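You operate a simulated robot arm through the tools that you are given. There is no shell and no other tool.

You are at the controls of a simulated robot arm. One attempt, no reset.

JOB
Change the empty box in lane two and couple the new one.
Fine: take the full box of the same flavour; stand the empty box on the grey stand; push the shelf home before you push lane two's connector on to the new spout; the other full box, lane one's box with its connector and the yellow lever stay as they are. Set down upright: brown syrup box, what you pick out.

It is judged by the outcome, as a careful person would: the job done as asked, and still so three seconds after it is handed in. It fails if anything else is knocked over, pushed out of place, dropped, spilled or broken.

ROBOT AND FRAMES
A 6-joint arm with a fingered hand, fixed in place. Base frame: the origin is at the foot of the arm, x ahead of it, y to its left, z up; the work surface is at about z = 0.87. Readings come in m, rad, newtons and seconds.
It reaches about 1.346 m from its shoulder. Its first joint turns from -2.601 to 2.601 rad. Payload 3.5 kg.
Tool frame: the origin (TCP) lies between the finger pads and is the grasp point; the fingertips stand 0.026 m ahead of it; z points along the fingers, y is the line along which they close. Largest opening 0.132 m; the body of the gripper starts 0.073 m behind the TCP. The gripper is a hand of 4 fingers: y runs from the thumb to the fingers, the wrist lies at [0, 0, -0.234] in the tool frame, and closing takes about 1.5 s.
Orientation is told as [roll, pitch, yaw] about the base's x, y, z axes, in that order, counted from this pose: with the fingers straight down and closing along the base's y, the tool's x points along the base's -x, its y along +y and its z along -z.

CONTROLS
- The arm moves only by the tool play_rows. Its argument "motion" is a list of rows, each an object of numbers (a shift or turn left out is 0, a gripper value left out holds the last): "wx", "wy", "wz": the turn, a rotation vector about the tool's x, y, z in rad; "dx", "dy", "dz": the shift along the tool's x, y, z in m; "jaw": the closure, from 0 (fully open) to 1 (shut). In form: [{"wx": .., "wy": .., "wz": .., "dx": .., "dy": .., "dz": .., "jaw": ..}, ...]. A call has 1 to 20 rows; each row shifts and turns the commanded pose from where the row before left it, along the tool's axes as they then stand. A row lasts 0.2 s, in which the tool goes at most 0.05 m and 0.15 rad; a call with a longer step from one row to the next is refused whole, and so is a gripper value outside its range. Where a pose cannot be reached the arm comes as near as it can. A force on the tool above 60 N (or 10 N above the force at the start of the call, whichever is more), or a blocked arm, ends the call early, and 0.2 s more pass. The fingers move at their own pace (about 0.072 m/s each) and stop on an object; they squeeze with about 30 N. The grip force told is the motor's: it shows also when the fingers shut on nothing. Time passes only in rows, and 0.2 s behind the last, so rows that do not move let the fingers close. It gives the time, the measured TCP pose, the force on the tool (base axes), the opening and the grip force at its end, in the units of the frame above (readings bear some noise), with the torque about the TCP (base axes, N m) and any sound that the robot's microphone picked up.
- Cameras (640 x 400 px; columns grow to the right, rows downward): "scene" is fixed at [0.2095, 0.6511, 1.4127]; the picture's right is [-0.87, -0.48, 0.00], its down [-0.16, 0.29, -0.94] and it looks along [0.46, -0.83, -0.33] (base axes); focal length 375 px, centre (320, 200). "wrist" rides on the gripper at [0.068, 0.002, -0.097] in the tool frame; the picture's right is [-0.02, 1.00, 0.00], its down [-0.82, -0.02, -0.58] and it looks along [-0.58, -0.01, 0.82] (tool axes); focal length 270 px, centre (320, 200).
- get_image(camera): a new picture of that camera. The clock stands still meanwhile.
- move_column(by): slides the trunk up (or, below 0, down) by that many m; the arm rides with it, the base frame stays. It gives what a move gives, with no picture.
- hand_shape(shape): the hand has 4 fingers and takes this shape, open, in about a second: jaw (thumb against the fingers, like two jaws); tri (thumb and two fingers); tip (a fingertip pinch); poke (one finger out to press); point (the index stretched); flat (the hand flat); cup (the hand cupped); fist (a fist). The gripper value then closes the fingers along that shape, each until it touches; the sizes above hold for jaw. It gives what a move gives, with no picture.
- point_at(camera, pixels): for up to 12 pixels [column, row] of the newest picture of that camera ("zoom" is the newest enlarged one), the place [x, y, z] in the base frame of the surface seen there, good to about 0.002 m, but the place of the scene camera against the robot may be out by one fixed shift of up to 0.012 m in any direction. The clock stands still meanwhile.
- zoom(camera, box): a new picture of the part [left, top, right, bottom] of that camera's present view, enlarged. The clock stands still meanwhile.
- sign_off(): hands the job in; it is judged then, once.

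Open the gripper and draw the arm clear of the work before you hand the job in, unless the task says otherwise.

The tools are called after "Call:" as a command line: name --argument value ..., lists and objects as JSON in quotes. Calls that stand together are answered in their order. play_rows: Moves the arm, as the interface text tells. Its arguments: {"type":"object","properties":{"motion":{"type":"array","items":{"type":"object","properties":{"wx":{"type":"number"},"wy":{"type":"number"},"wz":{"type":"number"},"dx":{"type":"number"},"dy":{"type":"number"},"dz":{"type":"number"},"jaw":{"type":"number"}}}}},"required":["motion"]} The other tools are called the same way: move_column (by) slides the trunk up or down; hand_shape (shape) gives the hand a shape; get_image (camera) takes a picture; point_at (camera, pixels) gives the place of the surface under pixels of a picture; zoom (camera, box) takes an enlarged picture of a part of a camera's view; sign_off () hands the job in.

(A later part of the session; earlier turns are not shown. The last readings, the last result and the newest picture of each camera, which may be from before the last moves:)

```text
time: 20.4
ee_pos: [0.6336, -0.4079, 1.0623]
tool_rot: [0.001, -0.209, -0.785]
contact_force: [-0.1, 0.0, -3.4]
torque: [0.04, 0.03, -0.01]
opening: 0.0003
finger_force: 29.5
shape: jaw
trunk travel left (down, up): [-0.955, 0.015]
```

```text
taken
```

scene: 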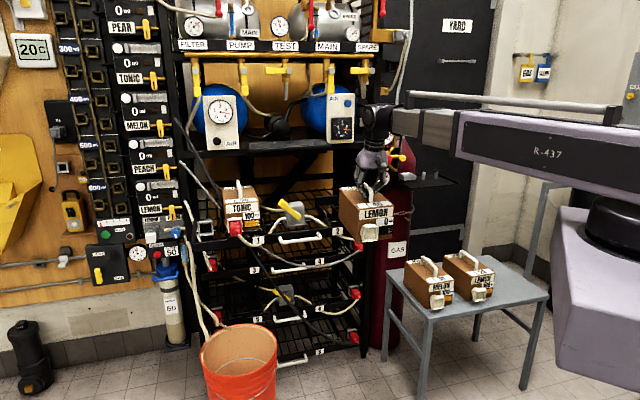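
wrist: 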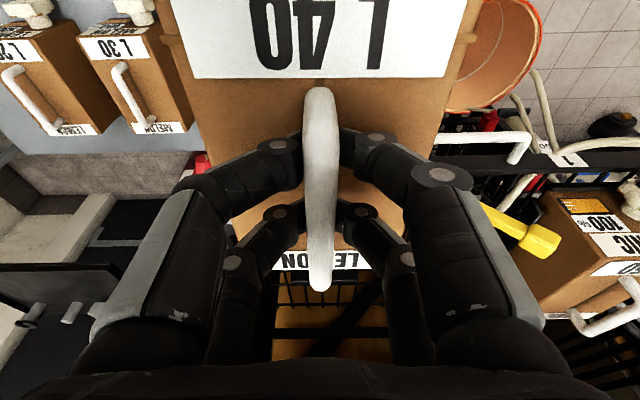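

The box is out; its back edge (depth ≈0.847) is still level with the parked connector's nose (≈0.82), so I move 8 cm further out before going sideways.

Call:
play_rows --motion '[{"dx": 0.0196, "dz": -0.0042}, {"dx": 0.0293, "dz": -0.0063}, {"dx": 0.0196, "dz": -0.0042}, {"dx": 0.0098, "dz": -0.0021}, {"dy": -0.01}, {"dy": -0.025}, {"dy": -0.035}, {"dy": -0.035}, {"dy": -0.035}, {"dy": -0.035}, {"dy": -0.025}, {"dy": -0.01}, {}]'

Call:
get_image --camera "scene"

```text
time: 23.2
ee_pos: [0.4294, -0.499, 1.0611]
tool_rot: [-0.001, -0.209, -0.785]
contact_force: [0.3, 0.3, -4.7]
torque: [0.01, -0.02, 0.04]
opening: 0.0
finger_force: 29.9
shape: jaw
trunk travel left (down, up): [-0.955, 0.015]
```

```text
taken
```

scene: 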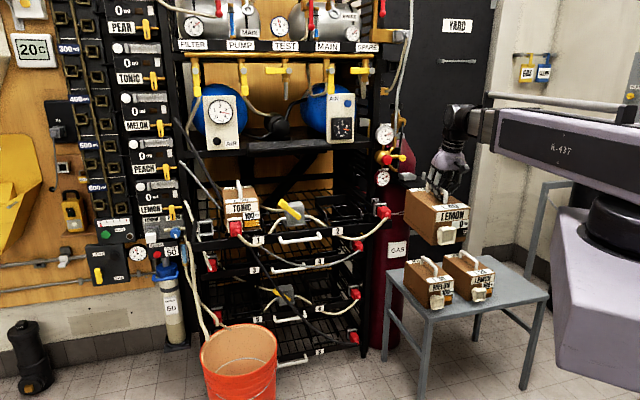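

The box hangs level and clear. I continue sideways along the stand, about 0.51 m.

Call:
play_rows --motion '[{"dy": -0.015}, {"dy": -0.03}, {"dy": -0.04}, {"dy": -0.04}, {"dy": -0.04}, {"dy": -0.04}, {"dy": -0.04}, {"dy": -0.04}, {"dy": -0.04}, {"dy": -0.04}, {"dy": -0.04}, {"dy": -0.04}, {"dy": -0.035}, {"dy": -0.02}, {"dy": -0.01}, {}]'

Call:
get_image --camera "scene"

Call:
get_image --camera "wrist"

```text
time: 26.6
ee_pos: [0.0671, -0.8609, 1.0622]
tool_rot: [0.0, -0.209, -0.786]
contact_force: [0.1, 0.6, -4.0]
torque: [0.04, 0.03, 0.0]
opening: 0.0003
finger_force: 29.7
shape: jaw
trunk travel left (down, up): [-0.955, 0.015]
```

```text
taken
```

scene: 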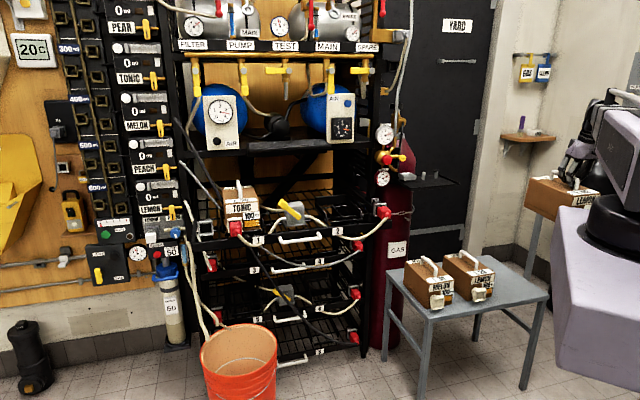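

```text
taken
```

wrist: 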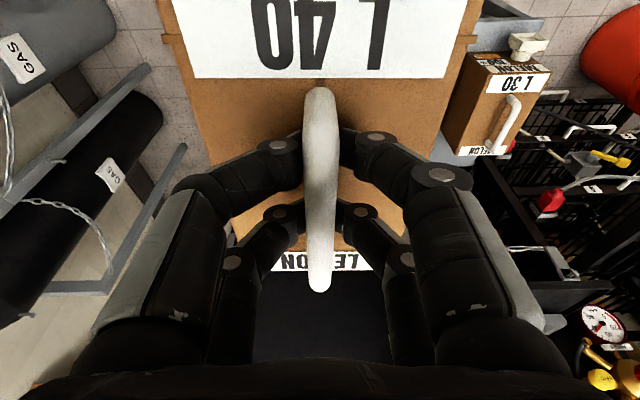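

Now over the right of the stand; the wrist picture shows a gas trolley frame at left (185,150)–(110,290). I measure it and the L30 box so the lowering spot is safe.

Call:
point_at --camera "wrist" --pixels '[[183, 150], [110, 285], [145, 70], [140, 140], [30, 60], [470, 140], [500, 100], [455, 155], [60, 285], [165, 200], [520, 45], [450, 95]]'

Call:
point_at --camera "scene" --pixels '[[545, 190], [535, 240], [560, 185], [560, 250], [545, 293], [555, 280], [550, 195], [530, 265]]'

```text
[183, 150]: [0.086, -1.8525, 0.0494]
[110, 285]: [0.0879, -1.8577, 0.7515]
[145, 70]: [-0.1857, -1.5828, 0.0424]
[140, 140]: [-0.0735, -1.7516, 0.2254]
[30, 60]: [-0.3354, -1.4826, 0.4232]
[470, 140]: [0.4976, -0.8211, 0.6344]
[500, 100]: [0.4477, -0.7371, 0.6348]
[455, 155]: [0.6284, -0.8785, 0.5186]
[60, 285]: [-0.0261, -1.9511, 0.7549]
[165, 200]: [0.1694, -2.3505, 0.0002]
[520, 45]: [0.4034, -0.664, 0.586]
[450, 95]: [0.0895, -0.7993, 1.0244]
```

```text
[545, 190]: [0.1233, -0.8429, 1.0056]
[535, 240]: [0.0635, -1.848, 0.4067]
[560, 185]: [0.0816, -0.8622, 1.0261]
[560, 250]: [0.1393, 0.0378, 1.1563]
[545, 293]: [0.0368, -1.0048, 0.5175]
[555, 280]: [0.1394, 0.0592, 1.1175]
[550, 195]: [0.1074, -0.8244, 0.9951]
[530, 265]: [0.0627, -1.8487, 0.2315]
```

The trolley is far away (y≈-1.85). I move 0.216 m inward over the free part of the stand, keeping height.

Call:
play_rows --motion '[{"dx": -0.0098, "dz": 0.0021}, {"dx": -0.0196, "dz": 0.0042}, {"dx": -0.0293, "dz": 0.0063}, {"dx": -0.0293, "dz": 0.0063}, {"dx": -0.0293, "dz": 0.0063}, {"dx": -0.0293, "dz": 0.0063}, {"dx": -0.0293, "dz": 0.0063}, {"dx": -0.0196, "dz": 0.0042}, {"dx": -0.0157, "dz": 0.0033}, {}, {}]'

Call:
get_image --camera "wrist"

Call:
get_image --camera "scene"

```text
time: 29.0
ee_pos: [0.2209, -1.0132, 1.0611]
tool_rot: [0.0, -0.208, -0.786]
contact_force: [0.3, 0.3, -3.7]
torque: [0.04, 0.04, 0.0]
opening: 0.0002
finger_force: 29.7
shape: jaw
trunk travel left (down, up): [-0.955, 0.015]
```

```text
taken
```

wrist: 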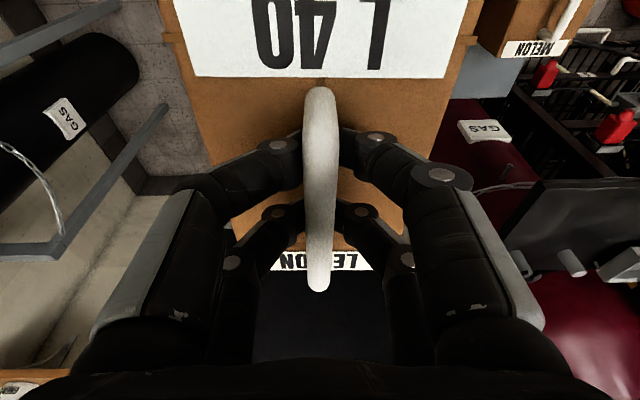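

```text
taken
```

scene: 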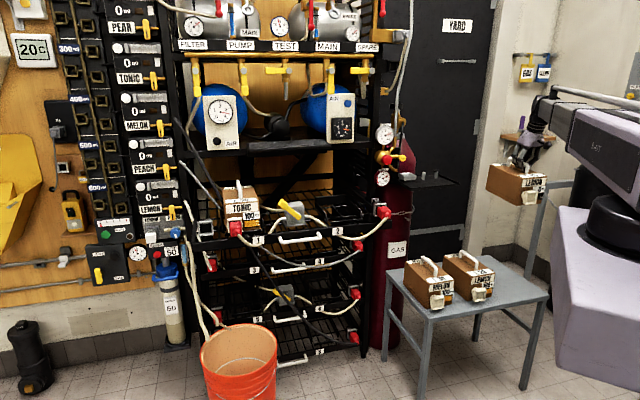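

I check the small wall shelf behind (scene 525,137; wrist lower left) and the handle's height before lowering.

Call:
point_at --camera "scene" --pixels '[[520, 140], [548, 140], [505, 138], [525, 130], [490, 170], [540, 175], [545, 185], [515, 190]]'

Call:
point_at --camera "wrist" --pixels '[[20, 380], [60, 372], [321, 110], [321, 170], [319, 270], [190, 60], [460, 60], [300, 262], [510, 45], [490, 75], [560, 30], [480, 20]]'

```text
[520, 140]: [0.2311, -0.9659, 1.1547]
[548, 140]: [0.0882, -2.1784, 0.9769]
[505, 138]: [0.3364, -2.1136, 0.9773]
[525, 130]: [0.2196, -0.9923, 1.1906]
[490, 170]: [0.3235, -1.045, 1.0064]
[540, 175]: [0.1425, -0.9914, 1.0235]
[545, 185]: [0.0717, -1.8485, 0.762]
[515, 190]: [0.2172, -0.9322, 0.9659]
```

```text
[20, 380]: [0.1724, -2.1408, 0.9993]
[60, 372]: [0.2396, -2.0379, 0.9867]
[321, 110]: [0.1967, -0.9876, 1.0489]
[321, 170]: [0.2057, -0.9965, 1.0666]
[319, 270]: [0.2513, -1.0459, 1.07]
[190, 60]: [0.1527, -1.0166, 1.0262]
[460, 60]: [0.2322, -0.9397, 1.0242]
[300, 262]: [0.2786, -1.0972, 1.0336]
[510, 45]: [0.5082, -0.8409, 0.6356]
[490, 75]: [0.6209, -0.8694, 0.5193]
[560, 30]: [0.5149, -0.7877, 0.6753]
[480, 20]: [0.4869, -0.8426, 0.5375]
```

The wall shelf is far off. The handle tops out at 1.067–1.070 with the box about 3° nose-down; the stand is at 0.518. I lower the trunk 0.36 m first, well above contact.

Call:
move_column --by -0.36

Call:
get_image --camera "scene"

Call:
get_image --camera "wrist"

```text
time: 32.5
ee_pos: [0.2194, -1.0119, 0.7011]
tool_rot: [0.0, -0.209, -0.786]
contact_force: [0.0, -0.6, -2.8]
torque: [0.06, 0.06, 0.02]
opening: 0.0003
finger_force: 29.5
shape: jaw
trunk travel left (down, up): [-0.595, 0.375]
```

```text
taken
```

scene: 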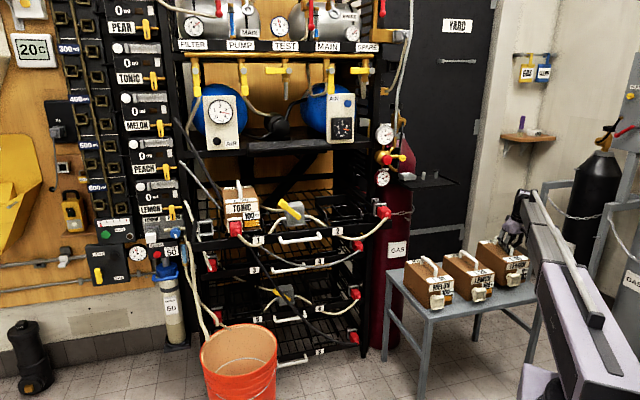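

```text
taken
```

wrist: 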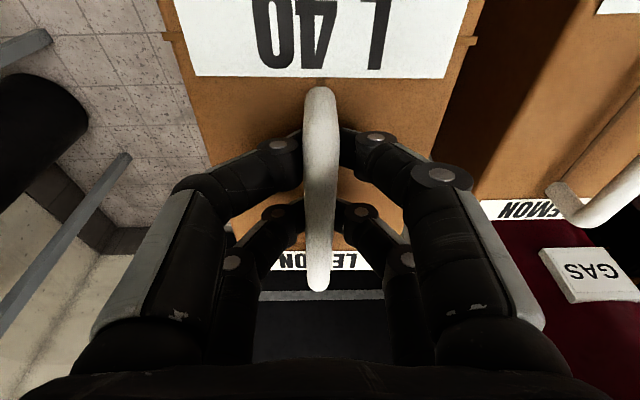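

The box hovers over the stand's right part. I zoom in to verify its footprint against the stand edge and the LEMON box.

Call:
zoom --camera "scene" --box '[390, 220, 560, 330]'

Call:
point_at --camera "scene" --pixels '[[502, 270], [524, 268], [502, 288], [524, 285], [491, 266], [510, 284], [535, 297], [520, 300], [490, 292], [545, 290]]'

```text
3.64 times, centred on (475, 275) of scene
```

zoom: 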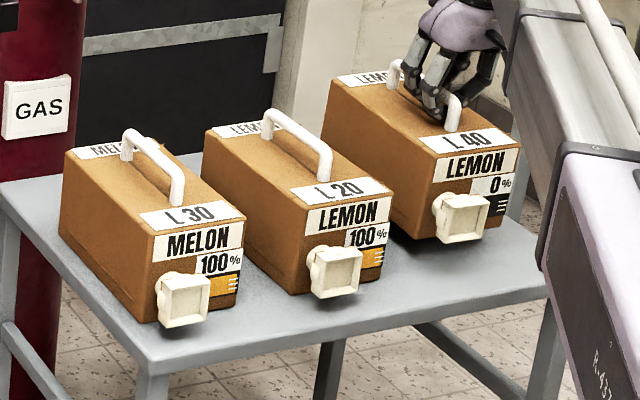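

```text
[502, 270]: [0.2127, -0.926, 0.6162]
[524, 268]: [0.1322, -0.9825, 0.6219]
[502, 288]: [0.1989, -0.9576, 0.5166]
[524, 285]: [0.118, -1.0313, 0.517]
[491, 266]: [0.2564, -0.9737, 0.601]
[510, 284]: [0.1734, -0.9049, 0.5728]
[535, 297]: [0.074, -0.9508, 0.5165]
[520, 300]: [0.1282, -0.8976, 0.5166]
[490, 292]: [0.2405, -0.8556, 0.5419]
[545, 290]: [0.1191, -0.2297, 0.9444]
```

Placement is clear of the LEMON L20 box and inside the edge. I lower 2.5 cm, then the last bit in small steps watching the force.

Call:
move_column --by -0.025

Call:
move_column --by -0.006

Call:
zoom --camera "scene" --box '[390, 220, 560, 330]'

Call:
get_image --camera "wrist"

Call:
point_at --camera "wrist" --pixels '[[321, 110], [321, 170], [319, 270], [190, 60], [460, 60], [300, 262]]'

```text
time: 33.2
ee_pos: [0.2209, -1.0125, 0.6769]
tool_rot: [0.0, -0.21, -0.787]
contact_force: [-0.1, -0.3, -4.0]
torque: [0.03, 0.06, 0.02]
opening: 0.0
finger_force: 29.9
shape: jaw
trunk travel left (down, up): [-0.57, 0.4]
```

```text
time: 33.8
ee_pos: [0.2206, -1.012, 0.6711]
tool_rot: [-0.001, -0.209, -0.785]
contact_force: [-0.5, 0.4, -4.1]
torque: [0.03, 0.04, -0.03]
opening: 0.0
finger_force: 29.8
shape: jaw
trunk travel left (down, up): [-0.564, 0.406]
```

```text
3.64 times, centred on (475, 275) of scene
```

zoom: 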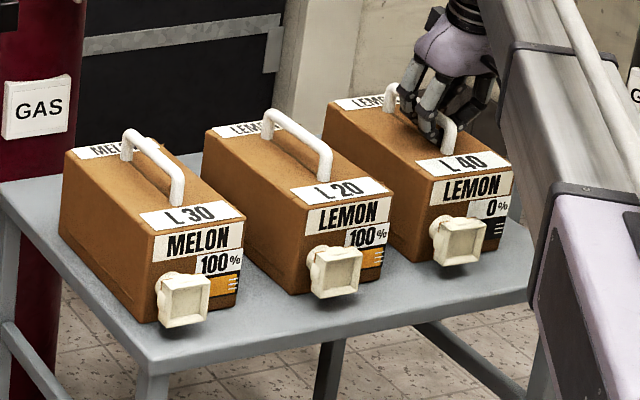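

```text
taken
```

wrist: 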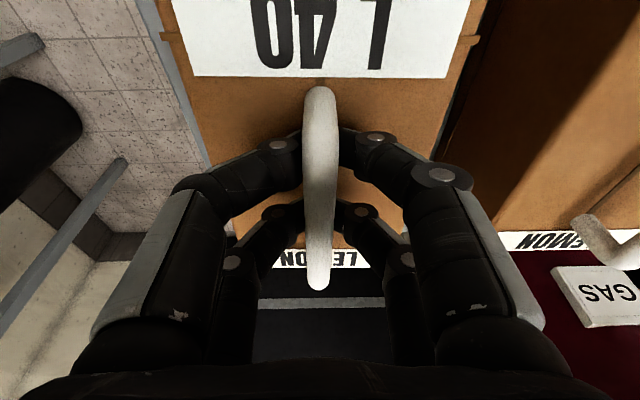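

```text
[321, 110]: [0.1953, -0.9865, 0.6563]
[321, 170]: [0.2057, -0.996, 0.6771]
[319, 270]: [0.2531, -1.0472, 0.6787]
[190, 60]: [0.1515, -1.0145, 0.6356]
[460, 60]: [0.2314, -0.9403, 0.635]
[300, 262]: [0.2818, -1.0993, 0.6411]
```

The box is about to touch (top front 0.635, still carrying 4 N). I lower another 4 mm twice.

Call:
move_column --by -0.004

Call:
move_column --by -0.004

Call:
get_image --camera "wrist"

Call:
point_at --camera "wrist" --pixels '[[321, 110], [321, 170], [319, 270], [190, 60], [460, 60], [300, 262]]'

```text
time: 34.3
ee_pos: [0.2204, -1.0115, 0.6669]
tool_rot: [-0.001, -0.211, -0.785]
contact_force: [0.4, 0.0, -0.6]
torque: [0.01, -0.01, 0.01]
opening: 0.0001
finger_force: 29.6
shape: jaw
trunk travel left (down, up): [-0.56, 0.41]
```

```text
time: 34.9
ee_pos: [0.22, -1.012, 0.6648]
tool_rot: [-0.003, -0.211, -0.785]
contact_force: [-0.7, -4.6, 24.5]
torque: [0.13, 0.3, 0.07]
opening: 0.0002
finger_force: 30.3
shape: jaw
trunk travel left (down, up): [-0.556, 0.414]
```

```text
taken
```

wrist: 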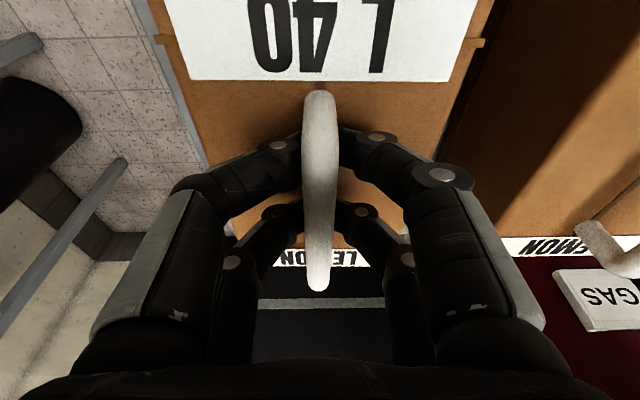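

```text
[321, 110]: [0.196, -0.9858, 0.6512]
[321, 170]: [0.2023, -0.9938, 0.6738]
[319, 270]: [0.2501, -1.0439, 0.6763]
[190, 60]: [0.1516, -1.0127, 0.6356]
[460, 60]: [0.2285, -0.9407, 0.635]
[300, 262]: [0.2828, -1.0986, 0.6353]
```

The box stands level on the stand and the fingertips press its top with 24 N. I raise 4 mm and open the hand.

Call:
move_column --by 0.004

Call:
play_rows --motion '[{"jaw": 0.5}, {"jaw": 0.0}, {}, {}, {}, {}, {}, {}]'

Call:
get_image --camera "wrist"

Call:
get_image --camera "scene"

```text
time: 35.4
ee_pos: [0.2206, -1.012, 0.6659]
tool_rot: [0.0, -0.209, -0.785]
contact_force: [0.2, -0.8, -1.0]
torque: [0.02, -0.01, 0.0]
opening: 0.0
finger_force: 30.1
shape: jaw
trunk travel left (down, up): [-0.56, 0.41]
```

```text
time: 37.2
ee_pos: [0.2207, -1.0126, 0.666]
tool_rot: [0.002, -0.21, -0.785]
contact_force: [-0.1, -0.6, -0.6]
torque: [0.0, 0.01, 0.0]
opening: 0.1316
finger_force: 0.0
shape: jaw
trunk travel left (down, up): [-0.56, 0.41]
```

```text
taken
```

wrist: 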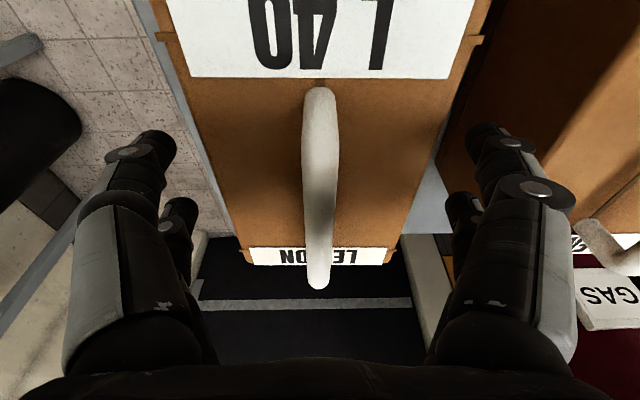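

```text
taken
```

scene: 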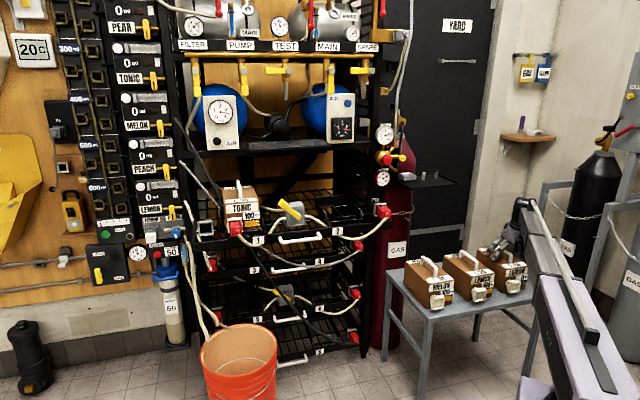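

Released cleanly with no force. I raise the trunk 0.13 m and shift over the full LEMON L20 box.

Call:
move_column --by 0.13

Call:
play_rows --motion '[{"dy": 0.02}, {"dy": 0.035}, {"dy": 0.035}, {"dy": 0.035}, {"dy": 0.035}, {"dy": 0.018}, {}]'

Call:
get_image --camera "wrist"

Call:
get_image --camera "scene"

```text
time: 38.8
ee_pos: [0.2203, -1.0118, 0.7969]
tool_rot: [0.0, -0.208, -0.786]
contact_force: [0.3, 1.0, 0.1]
torque: [0.0, -0.01, -0.01]
opening: 0.1318
finger_force: 0.1
shape: jaw
trunk travel left (down, up): [-0.69, 0.28]
```

```text
time: 40.4
ee_pos: [0.3468, -0.8857, 0.7983]
tool_rot: [0.001, -0.21, -0.786]
contact_force: [0.7, 0.1, 0.3]
torque: [-0.04, 0.02, -0.03]
opening: 0.132
finger_force: 0.1
shape: jaw
trunk travel left (down, up): [-0.69, 0.28]
```

```text
taken
```

wrist: 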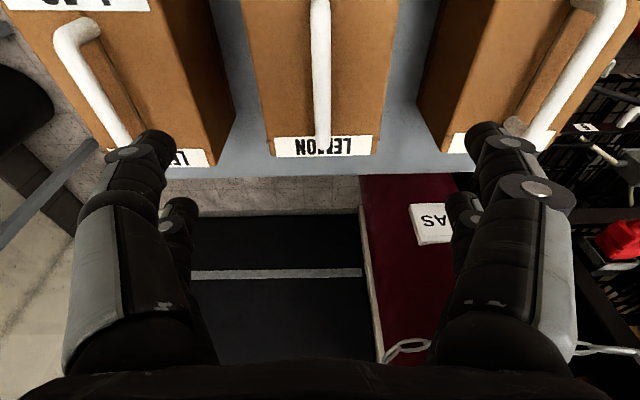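

```text
taken
```

scene: 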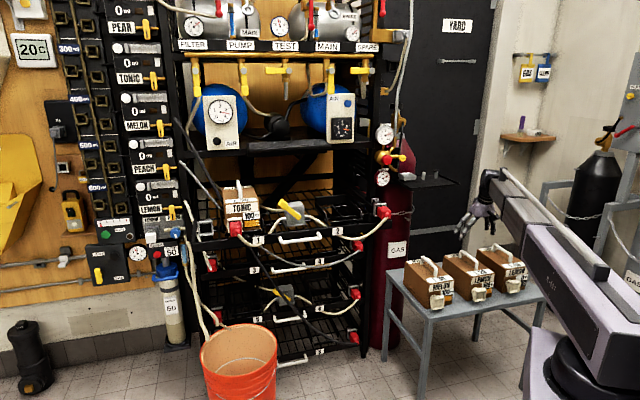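

The middle handle (column ~320) is the full LEMON's. I measure it, and the box edges and neighbours.

Call:
point_at --camera "wrist" --pixels '[[320, 20], [322, 80], [322, 130], [323, 145], [250, 60], [390, 60], [280, 145], [372, 145], [235, 100], [420, 90], [205, 140], [455, 145]]'

```text
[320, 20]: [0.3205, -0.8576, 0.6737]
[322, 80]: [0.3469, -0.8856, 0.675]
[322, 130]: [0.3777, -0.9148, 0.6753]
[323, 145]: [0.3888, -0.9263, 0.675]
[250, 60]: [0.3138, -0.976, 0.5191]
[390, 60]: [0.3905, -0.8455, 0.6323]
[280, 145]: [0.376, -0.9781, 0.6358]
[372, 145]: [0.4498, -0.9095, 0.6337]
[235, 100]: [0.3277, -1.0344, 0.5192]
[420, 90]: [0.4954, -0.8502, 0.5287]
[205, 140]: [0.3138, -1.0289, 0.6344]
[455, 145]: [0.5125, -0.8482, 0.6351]
```

Handle bar is at s≈0.380, centred at depth ≈0.870, top z 0.675. I move 2 cm outward (same hook point as before), then lower to z≈0.667.

Call:
play_rows --motion '[{"dx": 0.0098, "dz": -0.0021}, {"dx": 0.0098, "dz": -0.0021}, {}]'

Call:
move_column --by -0.1

Call:
get_image --camera "wrist"

```text
time: 41.2
ee_pos: [0.3315, -0.872, 0.7975]
tool_rot: [0.0, -0.213, -0.783]
contact_force: [0.1, 0.2, -0.8]
torque: [0.01, -0.01, 0.01]
opening: 0.1319
finger_force: 0.1
shape: jaw
trunk travel left (down, up): [-0.69, 0.28]
```

```text
time: 42.5
ee_pos: [0.3312, -0.8709, 0.6967]
tool_rot: [0.0, -0.212, -0.786]
contact_force: [-0.7, 0.8, 1.2]
torque: [-0.01, -0.01, 0.01]
opening: 0.1321
finger_force: 0.1
shape: jaw
trunk travel left (down, up): [-0.59, 0.38]
```

```text
taken
```

wrist: 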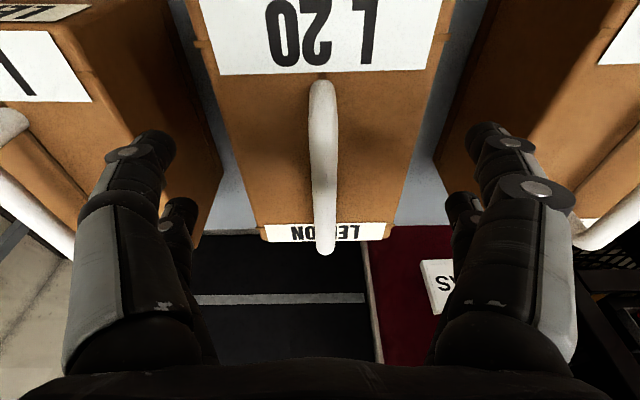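

Straddling the L20 handle cleanly. I lower the last 3 cm and close.

Call:
move_column --by -0.03

Call:
play_rows --motion '[{"jaw": 0.5}, {"jaw": 1.0}, {}, {}, {}, {}, {}, {}, {}, {}]'

Call:
get_image --camera "wrist"

```text
time: 43.2
ee_pos: [0.3324, -0.8709, 0.6663]
tool_rot: [0.001, -0.212, -0.787]
contact_force: [-0.7, -0.1, 0.0]
torque: [0.01, -0.04, 0.01]
opening: 0.1317
finger_force: 0.1
shape: jaw
trunk travel left (down, up): [-0.56, 0.41]
```

```text
time: 45.4
ee_pos: [0.3314, -0.8719, 0.6676]
tool_rot: [-0.001, -0.208, -0.785]
contact_force: [3.2, -2.9, 0.0]
torque: [-0.12, -0.15, -0.02]
opening: 0.0
finger_force: 30.7
shape: jaw
trunk travel left (down, up): [-0.56, 0.41]
```

```text
taken
```

wrist: 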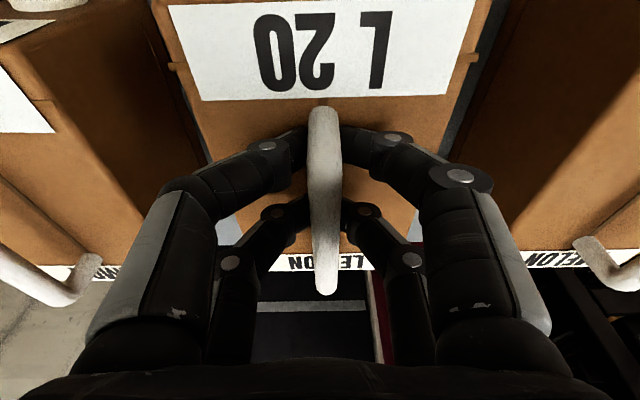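

Hooked under the bar. I lift 2 cm and check the load and the box's attitude.

Call:
move_column --by 0.012

Call:
move_column --by 0.015

Call:
get_image --camera "wrist"

Call:
zoom --camera "scene" --box '[390, 220, 560, 330]'

Call:
point_at --camera "wrist" --pixels '[[325, 120], [325, 170], [325, 270], [190, 60], [455, 60], [300, 262], [210, 97], [440, 95]]'

```text
time: 46.0
ee_pos: [0.3325, -0.8721, 0.6776]
tool_rot: [0.0, -0.207, -0.786]
contact_force: [-0.4, -0.3, -12.4]
torque: [0.01, 0.03, -0.03]
opening: 0.0001
finger_force: 30.1
shape: jaw
trunk travel left (down, up): [-0.572, 0.398]
```

```text
time: 46.7
ee_pos: [0.331, -0.873, 0.6934]
tool_rot: [0.001, -0.211, -0.784]
contact_force: [-0.5, 0.1, -13.5]
torque: [0.09, 0.13, 0.03]
opening: 0.0002
finger_force: 30.2
shape: jaw
trunk travel left (down, up): [-0.587, 0.383]
```

```text
taken
```

wrist: 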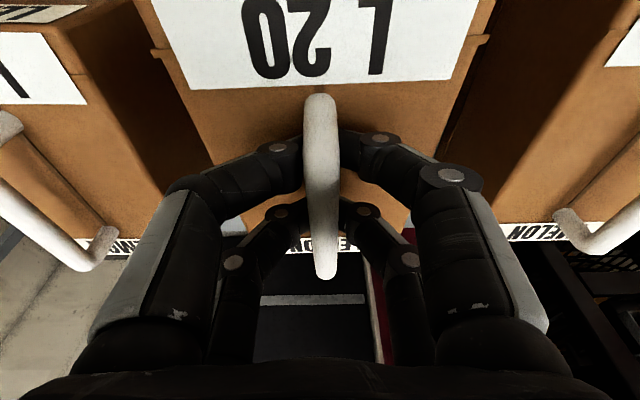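

```text
3.64 times, centred on (475, 275) of scene
```

zoom: 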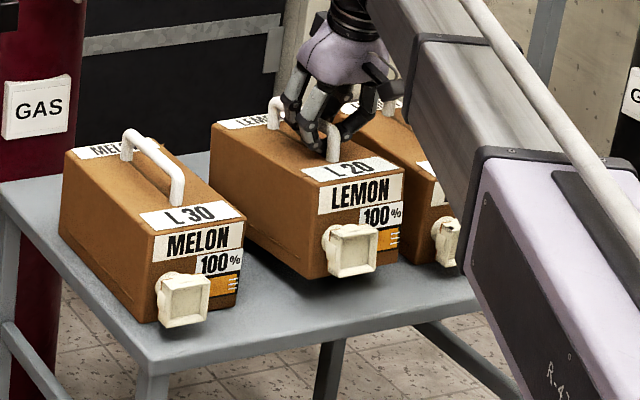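

```text
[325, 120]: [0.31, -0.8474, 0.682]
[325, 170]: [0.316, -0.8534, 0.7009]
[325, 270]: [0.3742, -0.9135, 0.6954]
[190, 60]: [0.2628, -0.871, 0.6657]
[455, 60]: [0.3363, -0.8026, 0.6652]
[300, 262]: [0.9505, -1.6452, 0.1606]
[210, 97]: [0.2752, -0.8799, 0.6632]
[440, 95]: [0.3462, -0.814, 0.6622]
```

The full box weighs about 1.35 kg and hangs about 4° nose-up, secure. I raise the trunk to transport height.

Call:
move_column --by 0.15

Call:
get_image --camera "scene"

Call:
move_column --by 0.225

Call:
get_image --camera "wrist"

Call:
get_image --camera "scene"

```text
time: 48.4
ee_pos: [0.331, -0.8739, 0.8438]
tool_rot: [0.0, -0.209, -0.786]
contact_force: [-0.4, 0.0, -14.2]
torque: [0.11, 0.14, 0.03]
opening: 0.0
finger_force: 30.3
shape: jaw
trunk travel left (down, up): [-0.737, 0.233]
```

```text
taken
```

scene: 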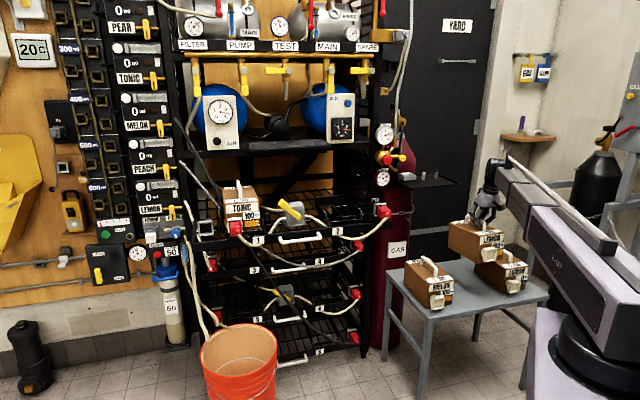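

```text
time: 50.8
ee_pos: [0.332, -0.8725, 1.0673]
tool_rot: [0.0, -0.21, -0.784]
contact_force: [0.3, 0.8, -14.3]
torque: [0.08, 0.1, 0.02]
opening: 0.0
finger_force: 30.0
shape: jaw
trunk travel left (down, up): [-0.962, 0.008]
```

```text
taken
```

wrist: 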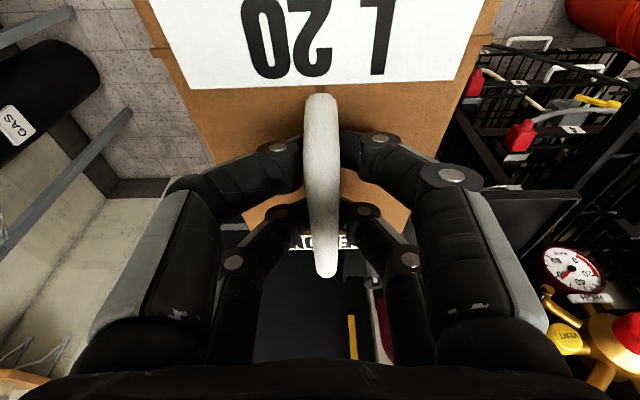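

```text
taken
```

scene: 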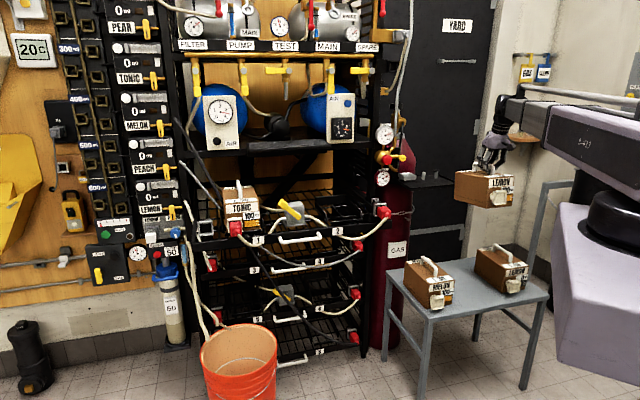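

Box is at transport height and level enough. Before moving, I look at the now empty cradle of lane two to know where the box must go.

Call:
zoom --camera "scene" --box '[300, 170, 400, 245]'

Call:
point_at --camera "zoom" --pixels '[[220, 245], [300, 237], [380, 228], [120, 140], [190, 230], [380, 180], [310, 110], [200, 150], [150, 130], [280, 125], [260, 180], [340, 215]]'

```text
5.33 times, centred on (350, 208) of scene
```

zoom: 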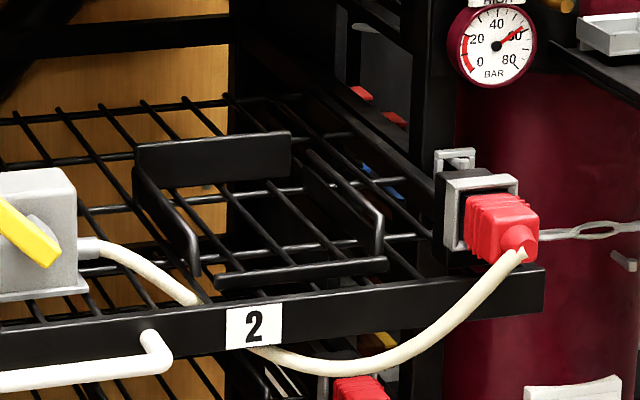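

```text
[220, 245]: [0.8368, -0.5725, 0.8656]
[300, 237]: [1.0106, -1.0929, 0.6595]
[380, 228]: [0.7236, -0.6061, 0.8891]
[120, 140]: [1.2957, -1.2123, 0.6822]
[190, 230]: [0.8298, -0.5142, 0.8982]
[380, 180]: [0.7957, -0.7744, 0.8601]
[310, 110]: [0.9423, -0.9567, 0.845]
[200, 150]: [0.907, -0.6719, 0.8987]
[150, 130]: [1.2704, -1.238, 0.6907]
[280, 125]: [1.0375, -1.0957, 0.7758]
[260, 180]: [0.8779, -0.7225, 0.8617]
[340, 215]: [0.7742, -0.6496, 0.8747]
```

I measure the lip bar (215–388, 258–290), fences and rear plate (135–290, 130–185) of the empty cradle.

Call:
point_at --camera "zoom" --pixels '[[230, 277], [300, 269], [380, 260], [230, 284], [300, 275], [150, 160], [280, 150], [195, 240], [140, 175], [383, 220], [310, 155], [220, 135]]'

Call:
point_at --camera "zoom" --pixels '[[300, 266], [250, 271], [350, 262], [240, 140], [240, 160], [240, 175], [200, 265], [383, 245], [290, 145], [192, 215], [378, 210], [250, 310]]'

```text
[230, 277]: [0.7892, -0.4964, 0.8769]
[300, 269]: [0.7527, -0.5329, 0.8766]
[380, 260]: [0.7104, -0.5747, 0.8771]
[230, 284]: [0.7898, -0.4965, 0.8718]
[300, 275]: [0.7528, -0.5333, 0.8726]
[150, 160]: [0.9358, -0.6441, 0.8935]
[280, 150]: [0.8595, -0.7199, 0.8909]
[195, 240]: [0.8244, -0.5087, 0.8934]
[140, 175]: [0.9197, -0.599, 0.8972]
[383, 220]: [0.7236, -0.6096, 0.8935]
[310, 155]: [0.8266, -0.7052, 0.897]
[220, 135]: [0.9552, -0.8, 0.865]
```

```text
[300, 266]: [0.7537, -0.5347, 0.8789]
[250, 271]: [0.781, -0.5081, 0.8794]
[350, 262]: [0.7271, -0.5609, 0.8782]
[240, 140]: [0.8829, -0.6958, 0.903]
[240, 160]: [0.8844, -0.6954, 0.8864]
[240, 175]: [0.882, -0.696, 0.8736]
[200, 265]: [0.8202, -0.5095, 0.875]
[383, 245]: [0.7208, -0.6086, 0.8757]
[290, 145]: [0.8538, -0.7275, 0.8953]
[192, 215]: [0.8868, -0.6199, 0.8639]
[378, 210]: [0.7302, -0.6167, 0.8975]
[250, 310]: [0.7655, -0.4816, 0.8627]
```

Cradle inner limits in scene coordinates: depth 0.915–1.117, s −0.221…−0.083. I measure the held box in the same camera so the needed displacement is free of camera offset.

Call:
zoom --camera "scene" --box '[440, 130, 540, 220]'

```text
4.44 times, centred on (490, 175) of scene
```

zoom: 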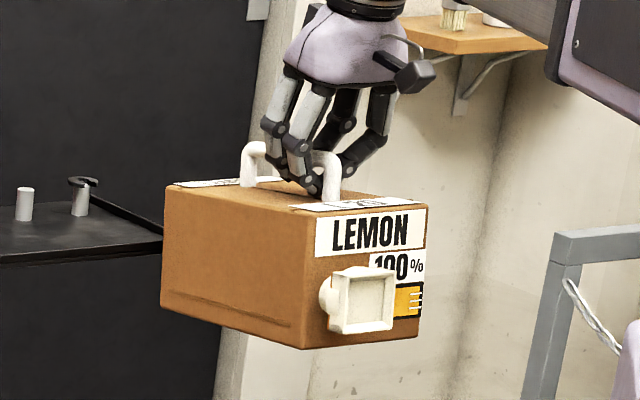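

The whole left side is visible: front-left edge (313,212)–(301,345), rear-left edge (167,190)–(165,307). I measure these corners.

Call:
point_at --camera "zoom" --pixels '[[309, 216], [300, 342], [169, 192], [167, 305], [318, 216], [308, 342], [423, 206], [415, 332], [240, 205], [240, 325], [328, 165], [250, 145]]'

```text
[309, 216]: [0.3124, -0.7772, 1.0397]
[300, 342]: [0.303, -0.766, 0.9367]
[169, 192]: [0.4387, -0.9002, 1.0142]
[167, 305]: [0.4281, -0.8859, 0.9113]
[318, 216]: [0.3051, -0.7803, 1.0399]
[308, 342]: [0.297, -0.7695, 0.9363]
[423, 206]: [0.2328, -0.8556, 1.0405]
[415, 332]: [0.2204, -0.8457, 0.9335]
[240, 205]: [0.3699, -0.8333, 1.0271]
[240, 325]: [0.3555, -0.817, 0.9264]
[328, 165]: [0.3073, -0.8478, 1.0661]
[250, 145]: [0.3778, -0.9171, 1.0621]
```

The full box hangs about 8° nose-up (rear 2.5 cm lower), because I hooked it ahead of its centre of mass. To place it precisely I set it back on its spot and rehook 1.3 cm deeper.

Call:
move_column --by -0.37

Call:
zoom --camera "scene" --box '[390, 220, 560, 330]'

```text
time: 54.4
ee_pos: [0.3329, -0.8719, 0.6971]
tool_rot: [0.0, -0.209, -0.785]
contact_force: [-0.1, -1.1, -13.5]
torque: [0.11, 0.11, -0.01]
opening: 0.0
finger_force: 30.2
shape: jaw
trunk travel left (down, up): [-0.592, 0.378]
```

```text
3.64 times, centred on (475, 275) of scene
```

zoom: 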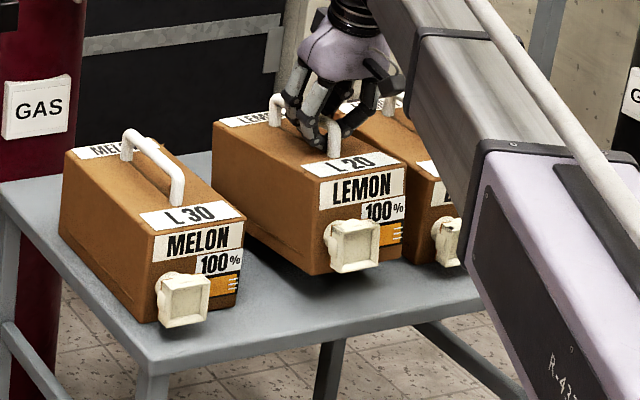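

The box is just above its old place. I lower in small steps until it carries itself.

Call:
move_column --by -0.014

Call:
move_column --by -0.008

Call:
move_column --by -0.006

Call:
zoom --camera "scene" --box '[390, 220, 560, 330]'

Call:
get_image --camera "wrist"

```text
time: 55.0
ee_pos: [0.3329, -0.8719, 0.6836]
tool_rot: [0.0, -0.209, -0.786]
contact_force: [-0.4, -0.2, -14.1]
torque: [0.09, 0.11, 0.0]
opening: 0.0
finger_force: 30.0
shape: jaw
trunk travel left (down, up): [-0.578, 0.392]
```

```text
time: 55.6
ee_pos: [0.3317, -0.8724, 0.6754]
tool_rot: [0.001, -0.21, -0.787]
contact_force: [0.3, -0.1, -11.5]
torque: [0.0, -0.02, 0.01]
opening: 0.0
finger_force: 29.5
shape: jaw
trunk travel left (down, up): [-0.57, 0.4]
```

```text
time: 56.1
ee_pos: [0.3318, -0.8726, 0.671]
tool_rot: [0.001, -0.209, -0.783]
contact_force: [0.0, -0.2, -12.2]
torque: [-0.01, 0.01, 0.0]
opening: 0.0
finger_force: 29.6
shape: jaw
trunk travel left (down, up): [-0.564, 0.406]
```

```text
3.64 times, centred on (475, 275) of scene
```

zoom: 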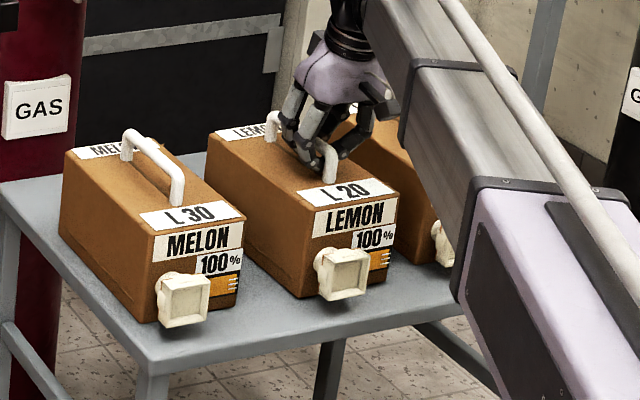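

```text
taken
```

wrist: 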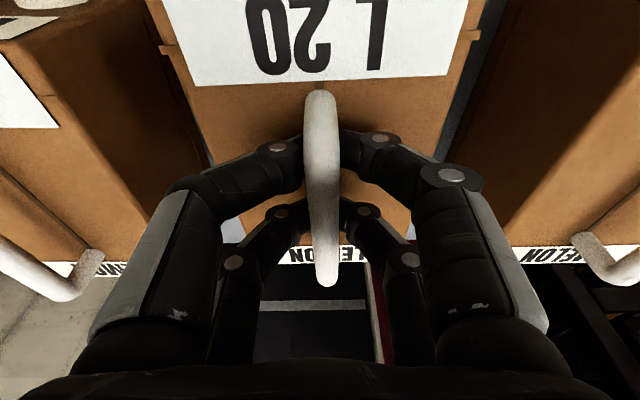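

Rear landed, the front is nearly down. Two more small steps.

Call:
move_column --by -0.003

Call:
move_column --by -0.002

Call:
get_image --camera "wrist"

Call:
point_at --camera "wrist" --pixels '[[321, 115], [321, 170], [325, 270], [190, 60], [455, 60], [320, 255], [205, 100], [440, 100]]'

```text
time: 56.6
ee_pos: [0.3312, -0.8722, 0.6685]
tool_rot: [0.0, -0.214, -0.785]
contact_force: [-0.9, 0.3, -2.6]
torque: [-0.02, 0.03, -0.03]
opening: 0.0
finger_force: 30.2
shape: jaw
trunk travel left (down, up): [-0.561, 0.409]
```

```text
time: 57.1
ee_pos: [0.3314, -0.8719, 0.666]
tool_rot: [0.001, -0.211, -0.784]
contact_force: [1.1, -1.1, -0.3]
torque: [-0.05, -0.02, -0.04]
opening: 0.0001
finger_force: 30.5
shape: jaw
trunk travel left (down, up): [-0.559, 0.411]
```

```text
taken
```

wrist: 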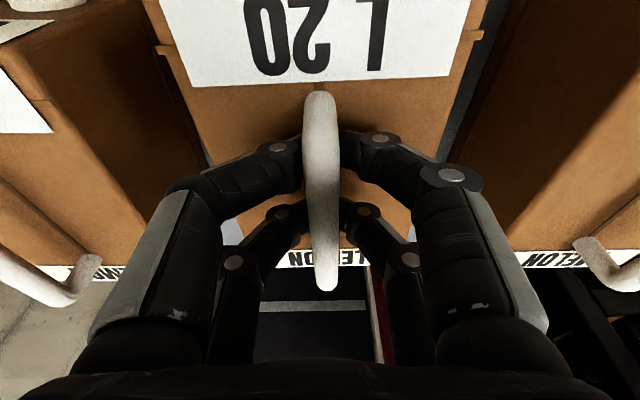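

```text
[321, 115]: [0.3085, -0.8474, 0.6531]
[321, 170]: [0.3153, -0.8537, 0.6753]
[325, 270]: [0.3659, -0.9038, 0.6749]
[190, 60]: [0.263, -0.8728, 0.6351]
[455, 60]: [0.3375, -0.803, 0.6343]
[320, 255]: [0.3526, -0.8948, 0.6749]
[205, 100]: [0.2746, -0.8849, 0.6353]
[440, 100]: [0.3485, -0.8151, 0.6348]
```

The box stands level again. I open the hand and measure the handle's ends anew.

Call:
play_rows --motion '[{"jaw": 0.5}, {"jaw": 0.0}, {}, {}, {}, {}, {}, {}]'

Call:
get_image --camera "wrist"

Call:
point_at --camera "wrist" --pixels '[[320, 95], [320, 130], [321, 170], [322, 230], [324, 280], [325, 288], [265, 255], [375, 250], [250, 262], [385, 258]]'

```text
time: 59.0
ee_pos: [0.3309, -0.8724, 0.6664]
tool_rot: [0.001, -0.212, -0.785]
contact_force: [0.2, 0.1, -0.5]
torque: [-0.02, 0.0, 0.0]
opening: 0.1319
finger_force: 0.0
shape: jaw
trunk travel left (down, up): [-0.559, 0.411]
```

```text
taken
```

wrist: 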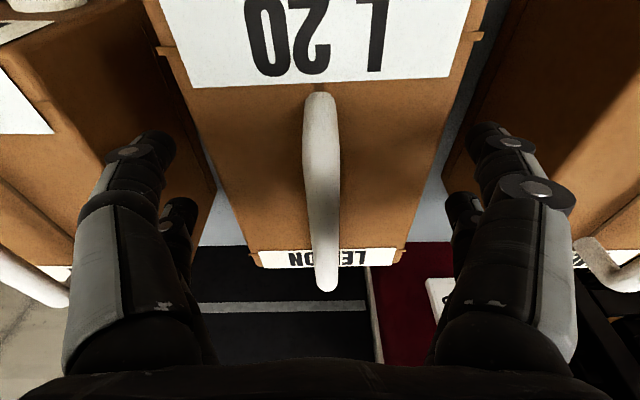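

```text
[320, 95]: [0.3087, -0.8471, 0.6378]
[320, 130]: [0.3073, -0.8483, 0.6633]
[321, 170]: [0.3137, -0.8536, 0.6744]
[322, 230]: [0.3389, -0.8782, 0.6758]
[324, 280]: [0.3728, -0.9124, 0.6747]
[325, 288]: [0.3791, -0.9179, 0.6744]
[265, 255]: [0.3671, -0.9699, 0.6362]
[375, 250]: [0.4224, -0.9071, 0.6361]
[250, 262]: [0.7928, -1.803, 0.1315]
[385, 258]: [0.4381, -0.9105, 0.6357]
```

Now I move 1.3 cm inward at the same height and close again.

Call:
play_rows --motion '[{"dx": -0.0064, "dz": 0.0013}, {"dx": -0.0063, "dz": 0.0014}, {}, {"jaw": 0.5}, {"jaw": 1.0}, {}, {}, {}, {}, {}, {}, {}, {}]'

Call:
move_column --by 0.012

Call:
move_column --by 0.02

Call:
get_image --camera "wrist"

Call:
zoom --camera "scene" --box '[390, 220, 560, 330]'

```text
time: 61.8
ee_pos: [0.3408, -0.8816, 0.6655]
tool_rot: [-0.002, -0.21, -0.784]
contact_force: [0.1, -0.1, 0.0]
torque: [-0.05, -0.01, 0.01]
opening: 0.0002
finger_force: 29.8
shape: jaw
trunk travel left (down, up): [-0.559, 0.411]
```

```text
time: 62.4
ee_pos: [0.3414, -0.8824, 0.6764]
tool_rot: [-0.001, -0.21, -0.784]
contact_force: [0.4, -1.3, -13.1]
torque: [0.14, 0.18, 0.03]
opening: 0.0
finger_force: 30.0
shape: jaw
trunk travel left (down, up): [-0.571, 0.399]
```

```text
time: 63.0
ee_pos: [0.3403, -0.8828, 0.6964]
tool_rot: [0.0, -0.21, -0.785]
contact_force: [0.1, -0.7, -13.4]
torque: [0.08, 0.15, 0.02]
opening: 0.0
finger_force: 29.9
shape: jaw
trunk travel left (down, up): [-0.591, 0.379]
```

```text
taken
```

wrist: 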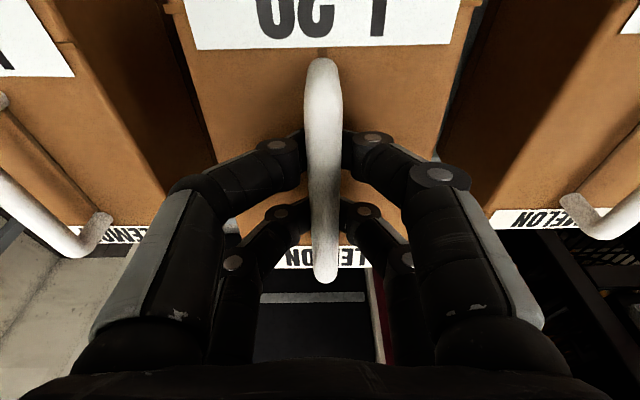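

```text
3.64 times, centred on (475, 275) of scene
```

zoom: 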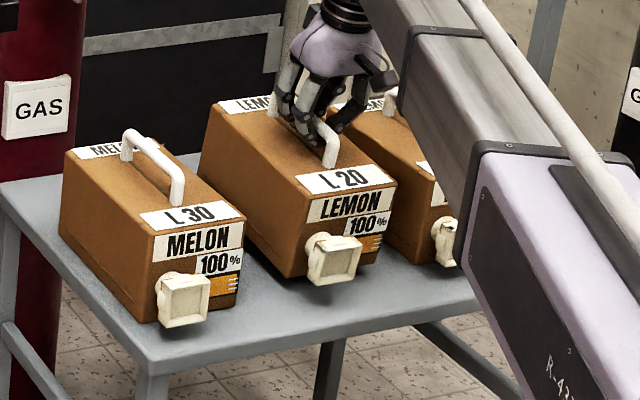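

Now it hangs slightly nose-down. I measure the attitude.

Call:
point_at --camera "wrist" --pixels '[[323, 90], [323, 140], [325, 200], [327, 265], [190, 35], [460, 35], [230, 180], [420, 150], [300, 255], [345, 255]]'

Call:
point_at --camera "zoom" --pixels '[[295, 190], [288, 272], [213, 105], [202, 185], [302, 192], [294, 272], [250, 150], [240, 225]]'

```text
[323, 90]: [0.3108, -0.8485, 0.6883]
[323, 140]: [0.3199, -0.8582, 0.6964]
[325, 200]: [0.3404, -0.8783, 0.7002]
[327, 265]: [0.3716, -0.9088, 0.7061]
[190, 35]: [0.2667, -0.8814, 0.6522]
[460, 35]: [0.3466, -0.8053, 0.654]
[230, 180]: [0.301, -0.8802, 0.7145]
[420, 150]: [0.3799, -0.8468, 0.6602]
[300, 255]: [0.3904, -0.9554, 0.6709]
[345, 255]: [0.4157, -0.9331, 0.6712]
```

```text
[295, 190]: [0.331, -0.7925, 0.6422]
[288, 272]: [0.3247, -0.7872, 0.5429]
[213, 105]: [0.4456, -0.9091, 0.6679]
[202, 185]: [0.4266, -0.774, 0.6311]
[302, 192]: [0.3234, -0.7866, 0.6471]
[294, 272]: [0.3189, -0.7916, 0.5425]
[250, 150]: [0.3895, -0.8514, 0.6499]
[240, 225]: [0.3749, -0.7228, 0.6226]
```

It is now 7° nose-down, so the balance point is midway: I set it down again and regrip 6.5 mm further out.

Call:
move_column --by -0.018

Call:
move_column --by -0.007

Call:
move_column --by -0.004

Call:
move_column --by -0.003

Call:
get_image --camera "wrist"

```text
time: 63.7
ee_pos: [0.341, -0.8815, 0.6788]
tool_rot: [0.001, -0.21, -0.786]
contact_force: [0.1, -0.4, -13.7]
torque: [0.15, 0.24, 0.0]
opening: 0.0
finger_force: 30.0
shape: jaw
trunk travel left (down, up): [-0.573, 0.397]
```

```text
time: 64.2
ee_pos: [0.3409, -0.8821, 0.6727]
tool_rot: [0.0, -0.208, -0.784]
contact_force: [-0.7, 1.0, -12.4]
torque: [0.15, 0.21, 0.0]
opening: 0.0001
finger_force: 29.9
shape: jaw
trunk travel left (down, up): [-0.566, 0.404]
```

```text
time: 64.8
ee_pos: [0.3405, -0.8812, 0.668]
tool_rot: [0.0, -0.208, -0.785]
contact_force: [1.1, -1.0, -5.0]
torque: [0.01, 0.07, 0.0]
opening: 0.0
finger_force: 29.7
shape: jaw
trunk travel left (down, up): [-0.562, 0.408]
```

```text
time: 65.3
ee_pos: [0.3412, -0.8811, 0.6663]
tool_rot: [0.001, -0.207, -0.785]
contact_force: [-0.1, 0.0, -0.2]
torque: [-0.01, 0.01, 0.03]
opening: 0.0
finger_force: 30.1
shape: jaw
trunk travel left (down, up): [-0.559, 0.411]
```

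```text
taken
```

wrist: 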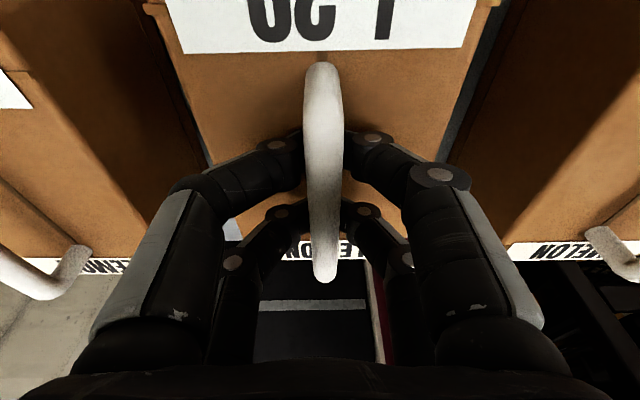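

The box stands again with no load on the hand. I open, shift 6.5 mm outward, close and lift.

Call:
play_rows --motion '[{"jaw": 0.5}, {"jaw": 0.0}, {}, {}, {}, {}, {}, {}, {"dx": 0.0064, "dz": -0.0014}, {}, {"jaw": 0.5}, {"jaw": 1.0}, {}, {}, {}, {}, {}, {}, {}, {}]'

Call:
move_column --by 0.012

Call:
move_column --by 0.02

Call:
get_image --camera "wrist"

Call:
point_at --camera "wrist" --pixels '[[323, 110], [323, 150], [325, 200], [325, 262], [190, 45], [460, 45], [300, 255], [345, 255]]'

```text
time: 69.5
ee_pos: [0.3364, -0.8771, 0.6654]
tool_rot: [0.002, -0.21, -0.786]
contact_force: [-2.0, -1.9, -1.2]
torque: [0.01, 0.0, 0.09]
opening: 0.0
finger_force: 29.9
shape: jaw
trunk travel left (down, up): [-0.559, 0.411]
```

```text
time: 70.1
ee_pos: [0.3362, -0.8774, 0.6763]
tool_rot: [0.002, -0.209, -0.787]
contact_force: [-0.1, -0.8, -13.3]
torque: [0.16, 0.23, -0.03]
opening: 0.0001
finger_force: 30.4
shape: jaw
trunk travel left (down, up): [-0.571, 0.399]
```

```text
time: 70.8
ee_pos: [0.3363, -0.8768, 0.6972]
tool_rot: [0.001, -0.209, -0.786]
contact_force: [-0.1, -0.2, -13.7]
torque: [0.15, 0.23, -0.02]
opening: 0.0
finger_force: 29.5
shape: jaw
trunk travel left (down, up): [-0.591, 0.379]
```

```text
taken
```

wrist: 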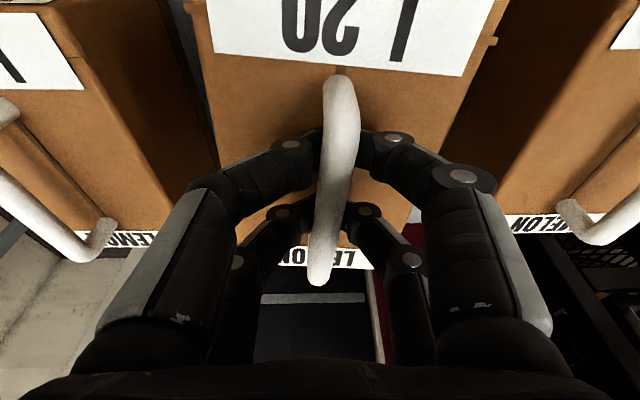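

```text
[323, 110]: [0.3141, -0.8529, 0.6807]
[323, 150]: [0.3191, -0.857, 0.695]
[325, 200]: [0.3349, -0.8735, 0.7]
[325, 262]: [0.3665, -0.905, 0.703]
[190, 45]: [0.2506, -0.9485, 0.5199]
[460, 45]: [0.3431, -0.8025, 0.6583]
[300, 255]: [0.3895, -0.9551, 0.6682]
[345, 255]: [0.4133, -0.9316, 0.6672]
```

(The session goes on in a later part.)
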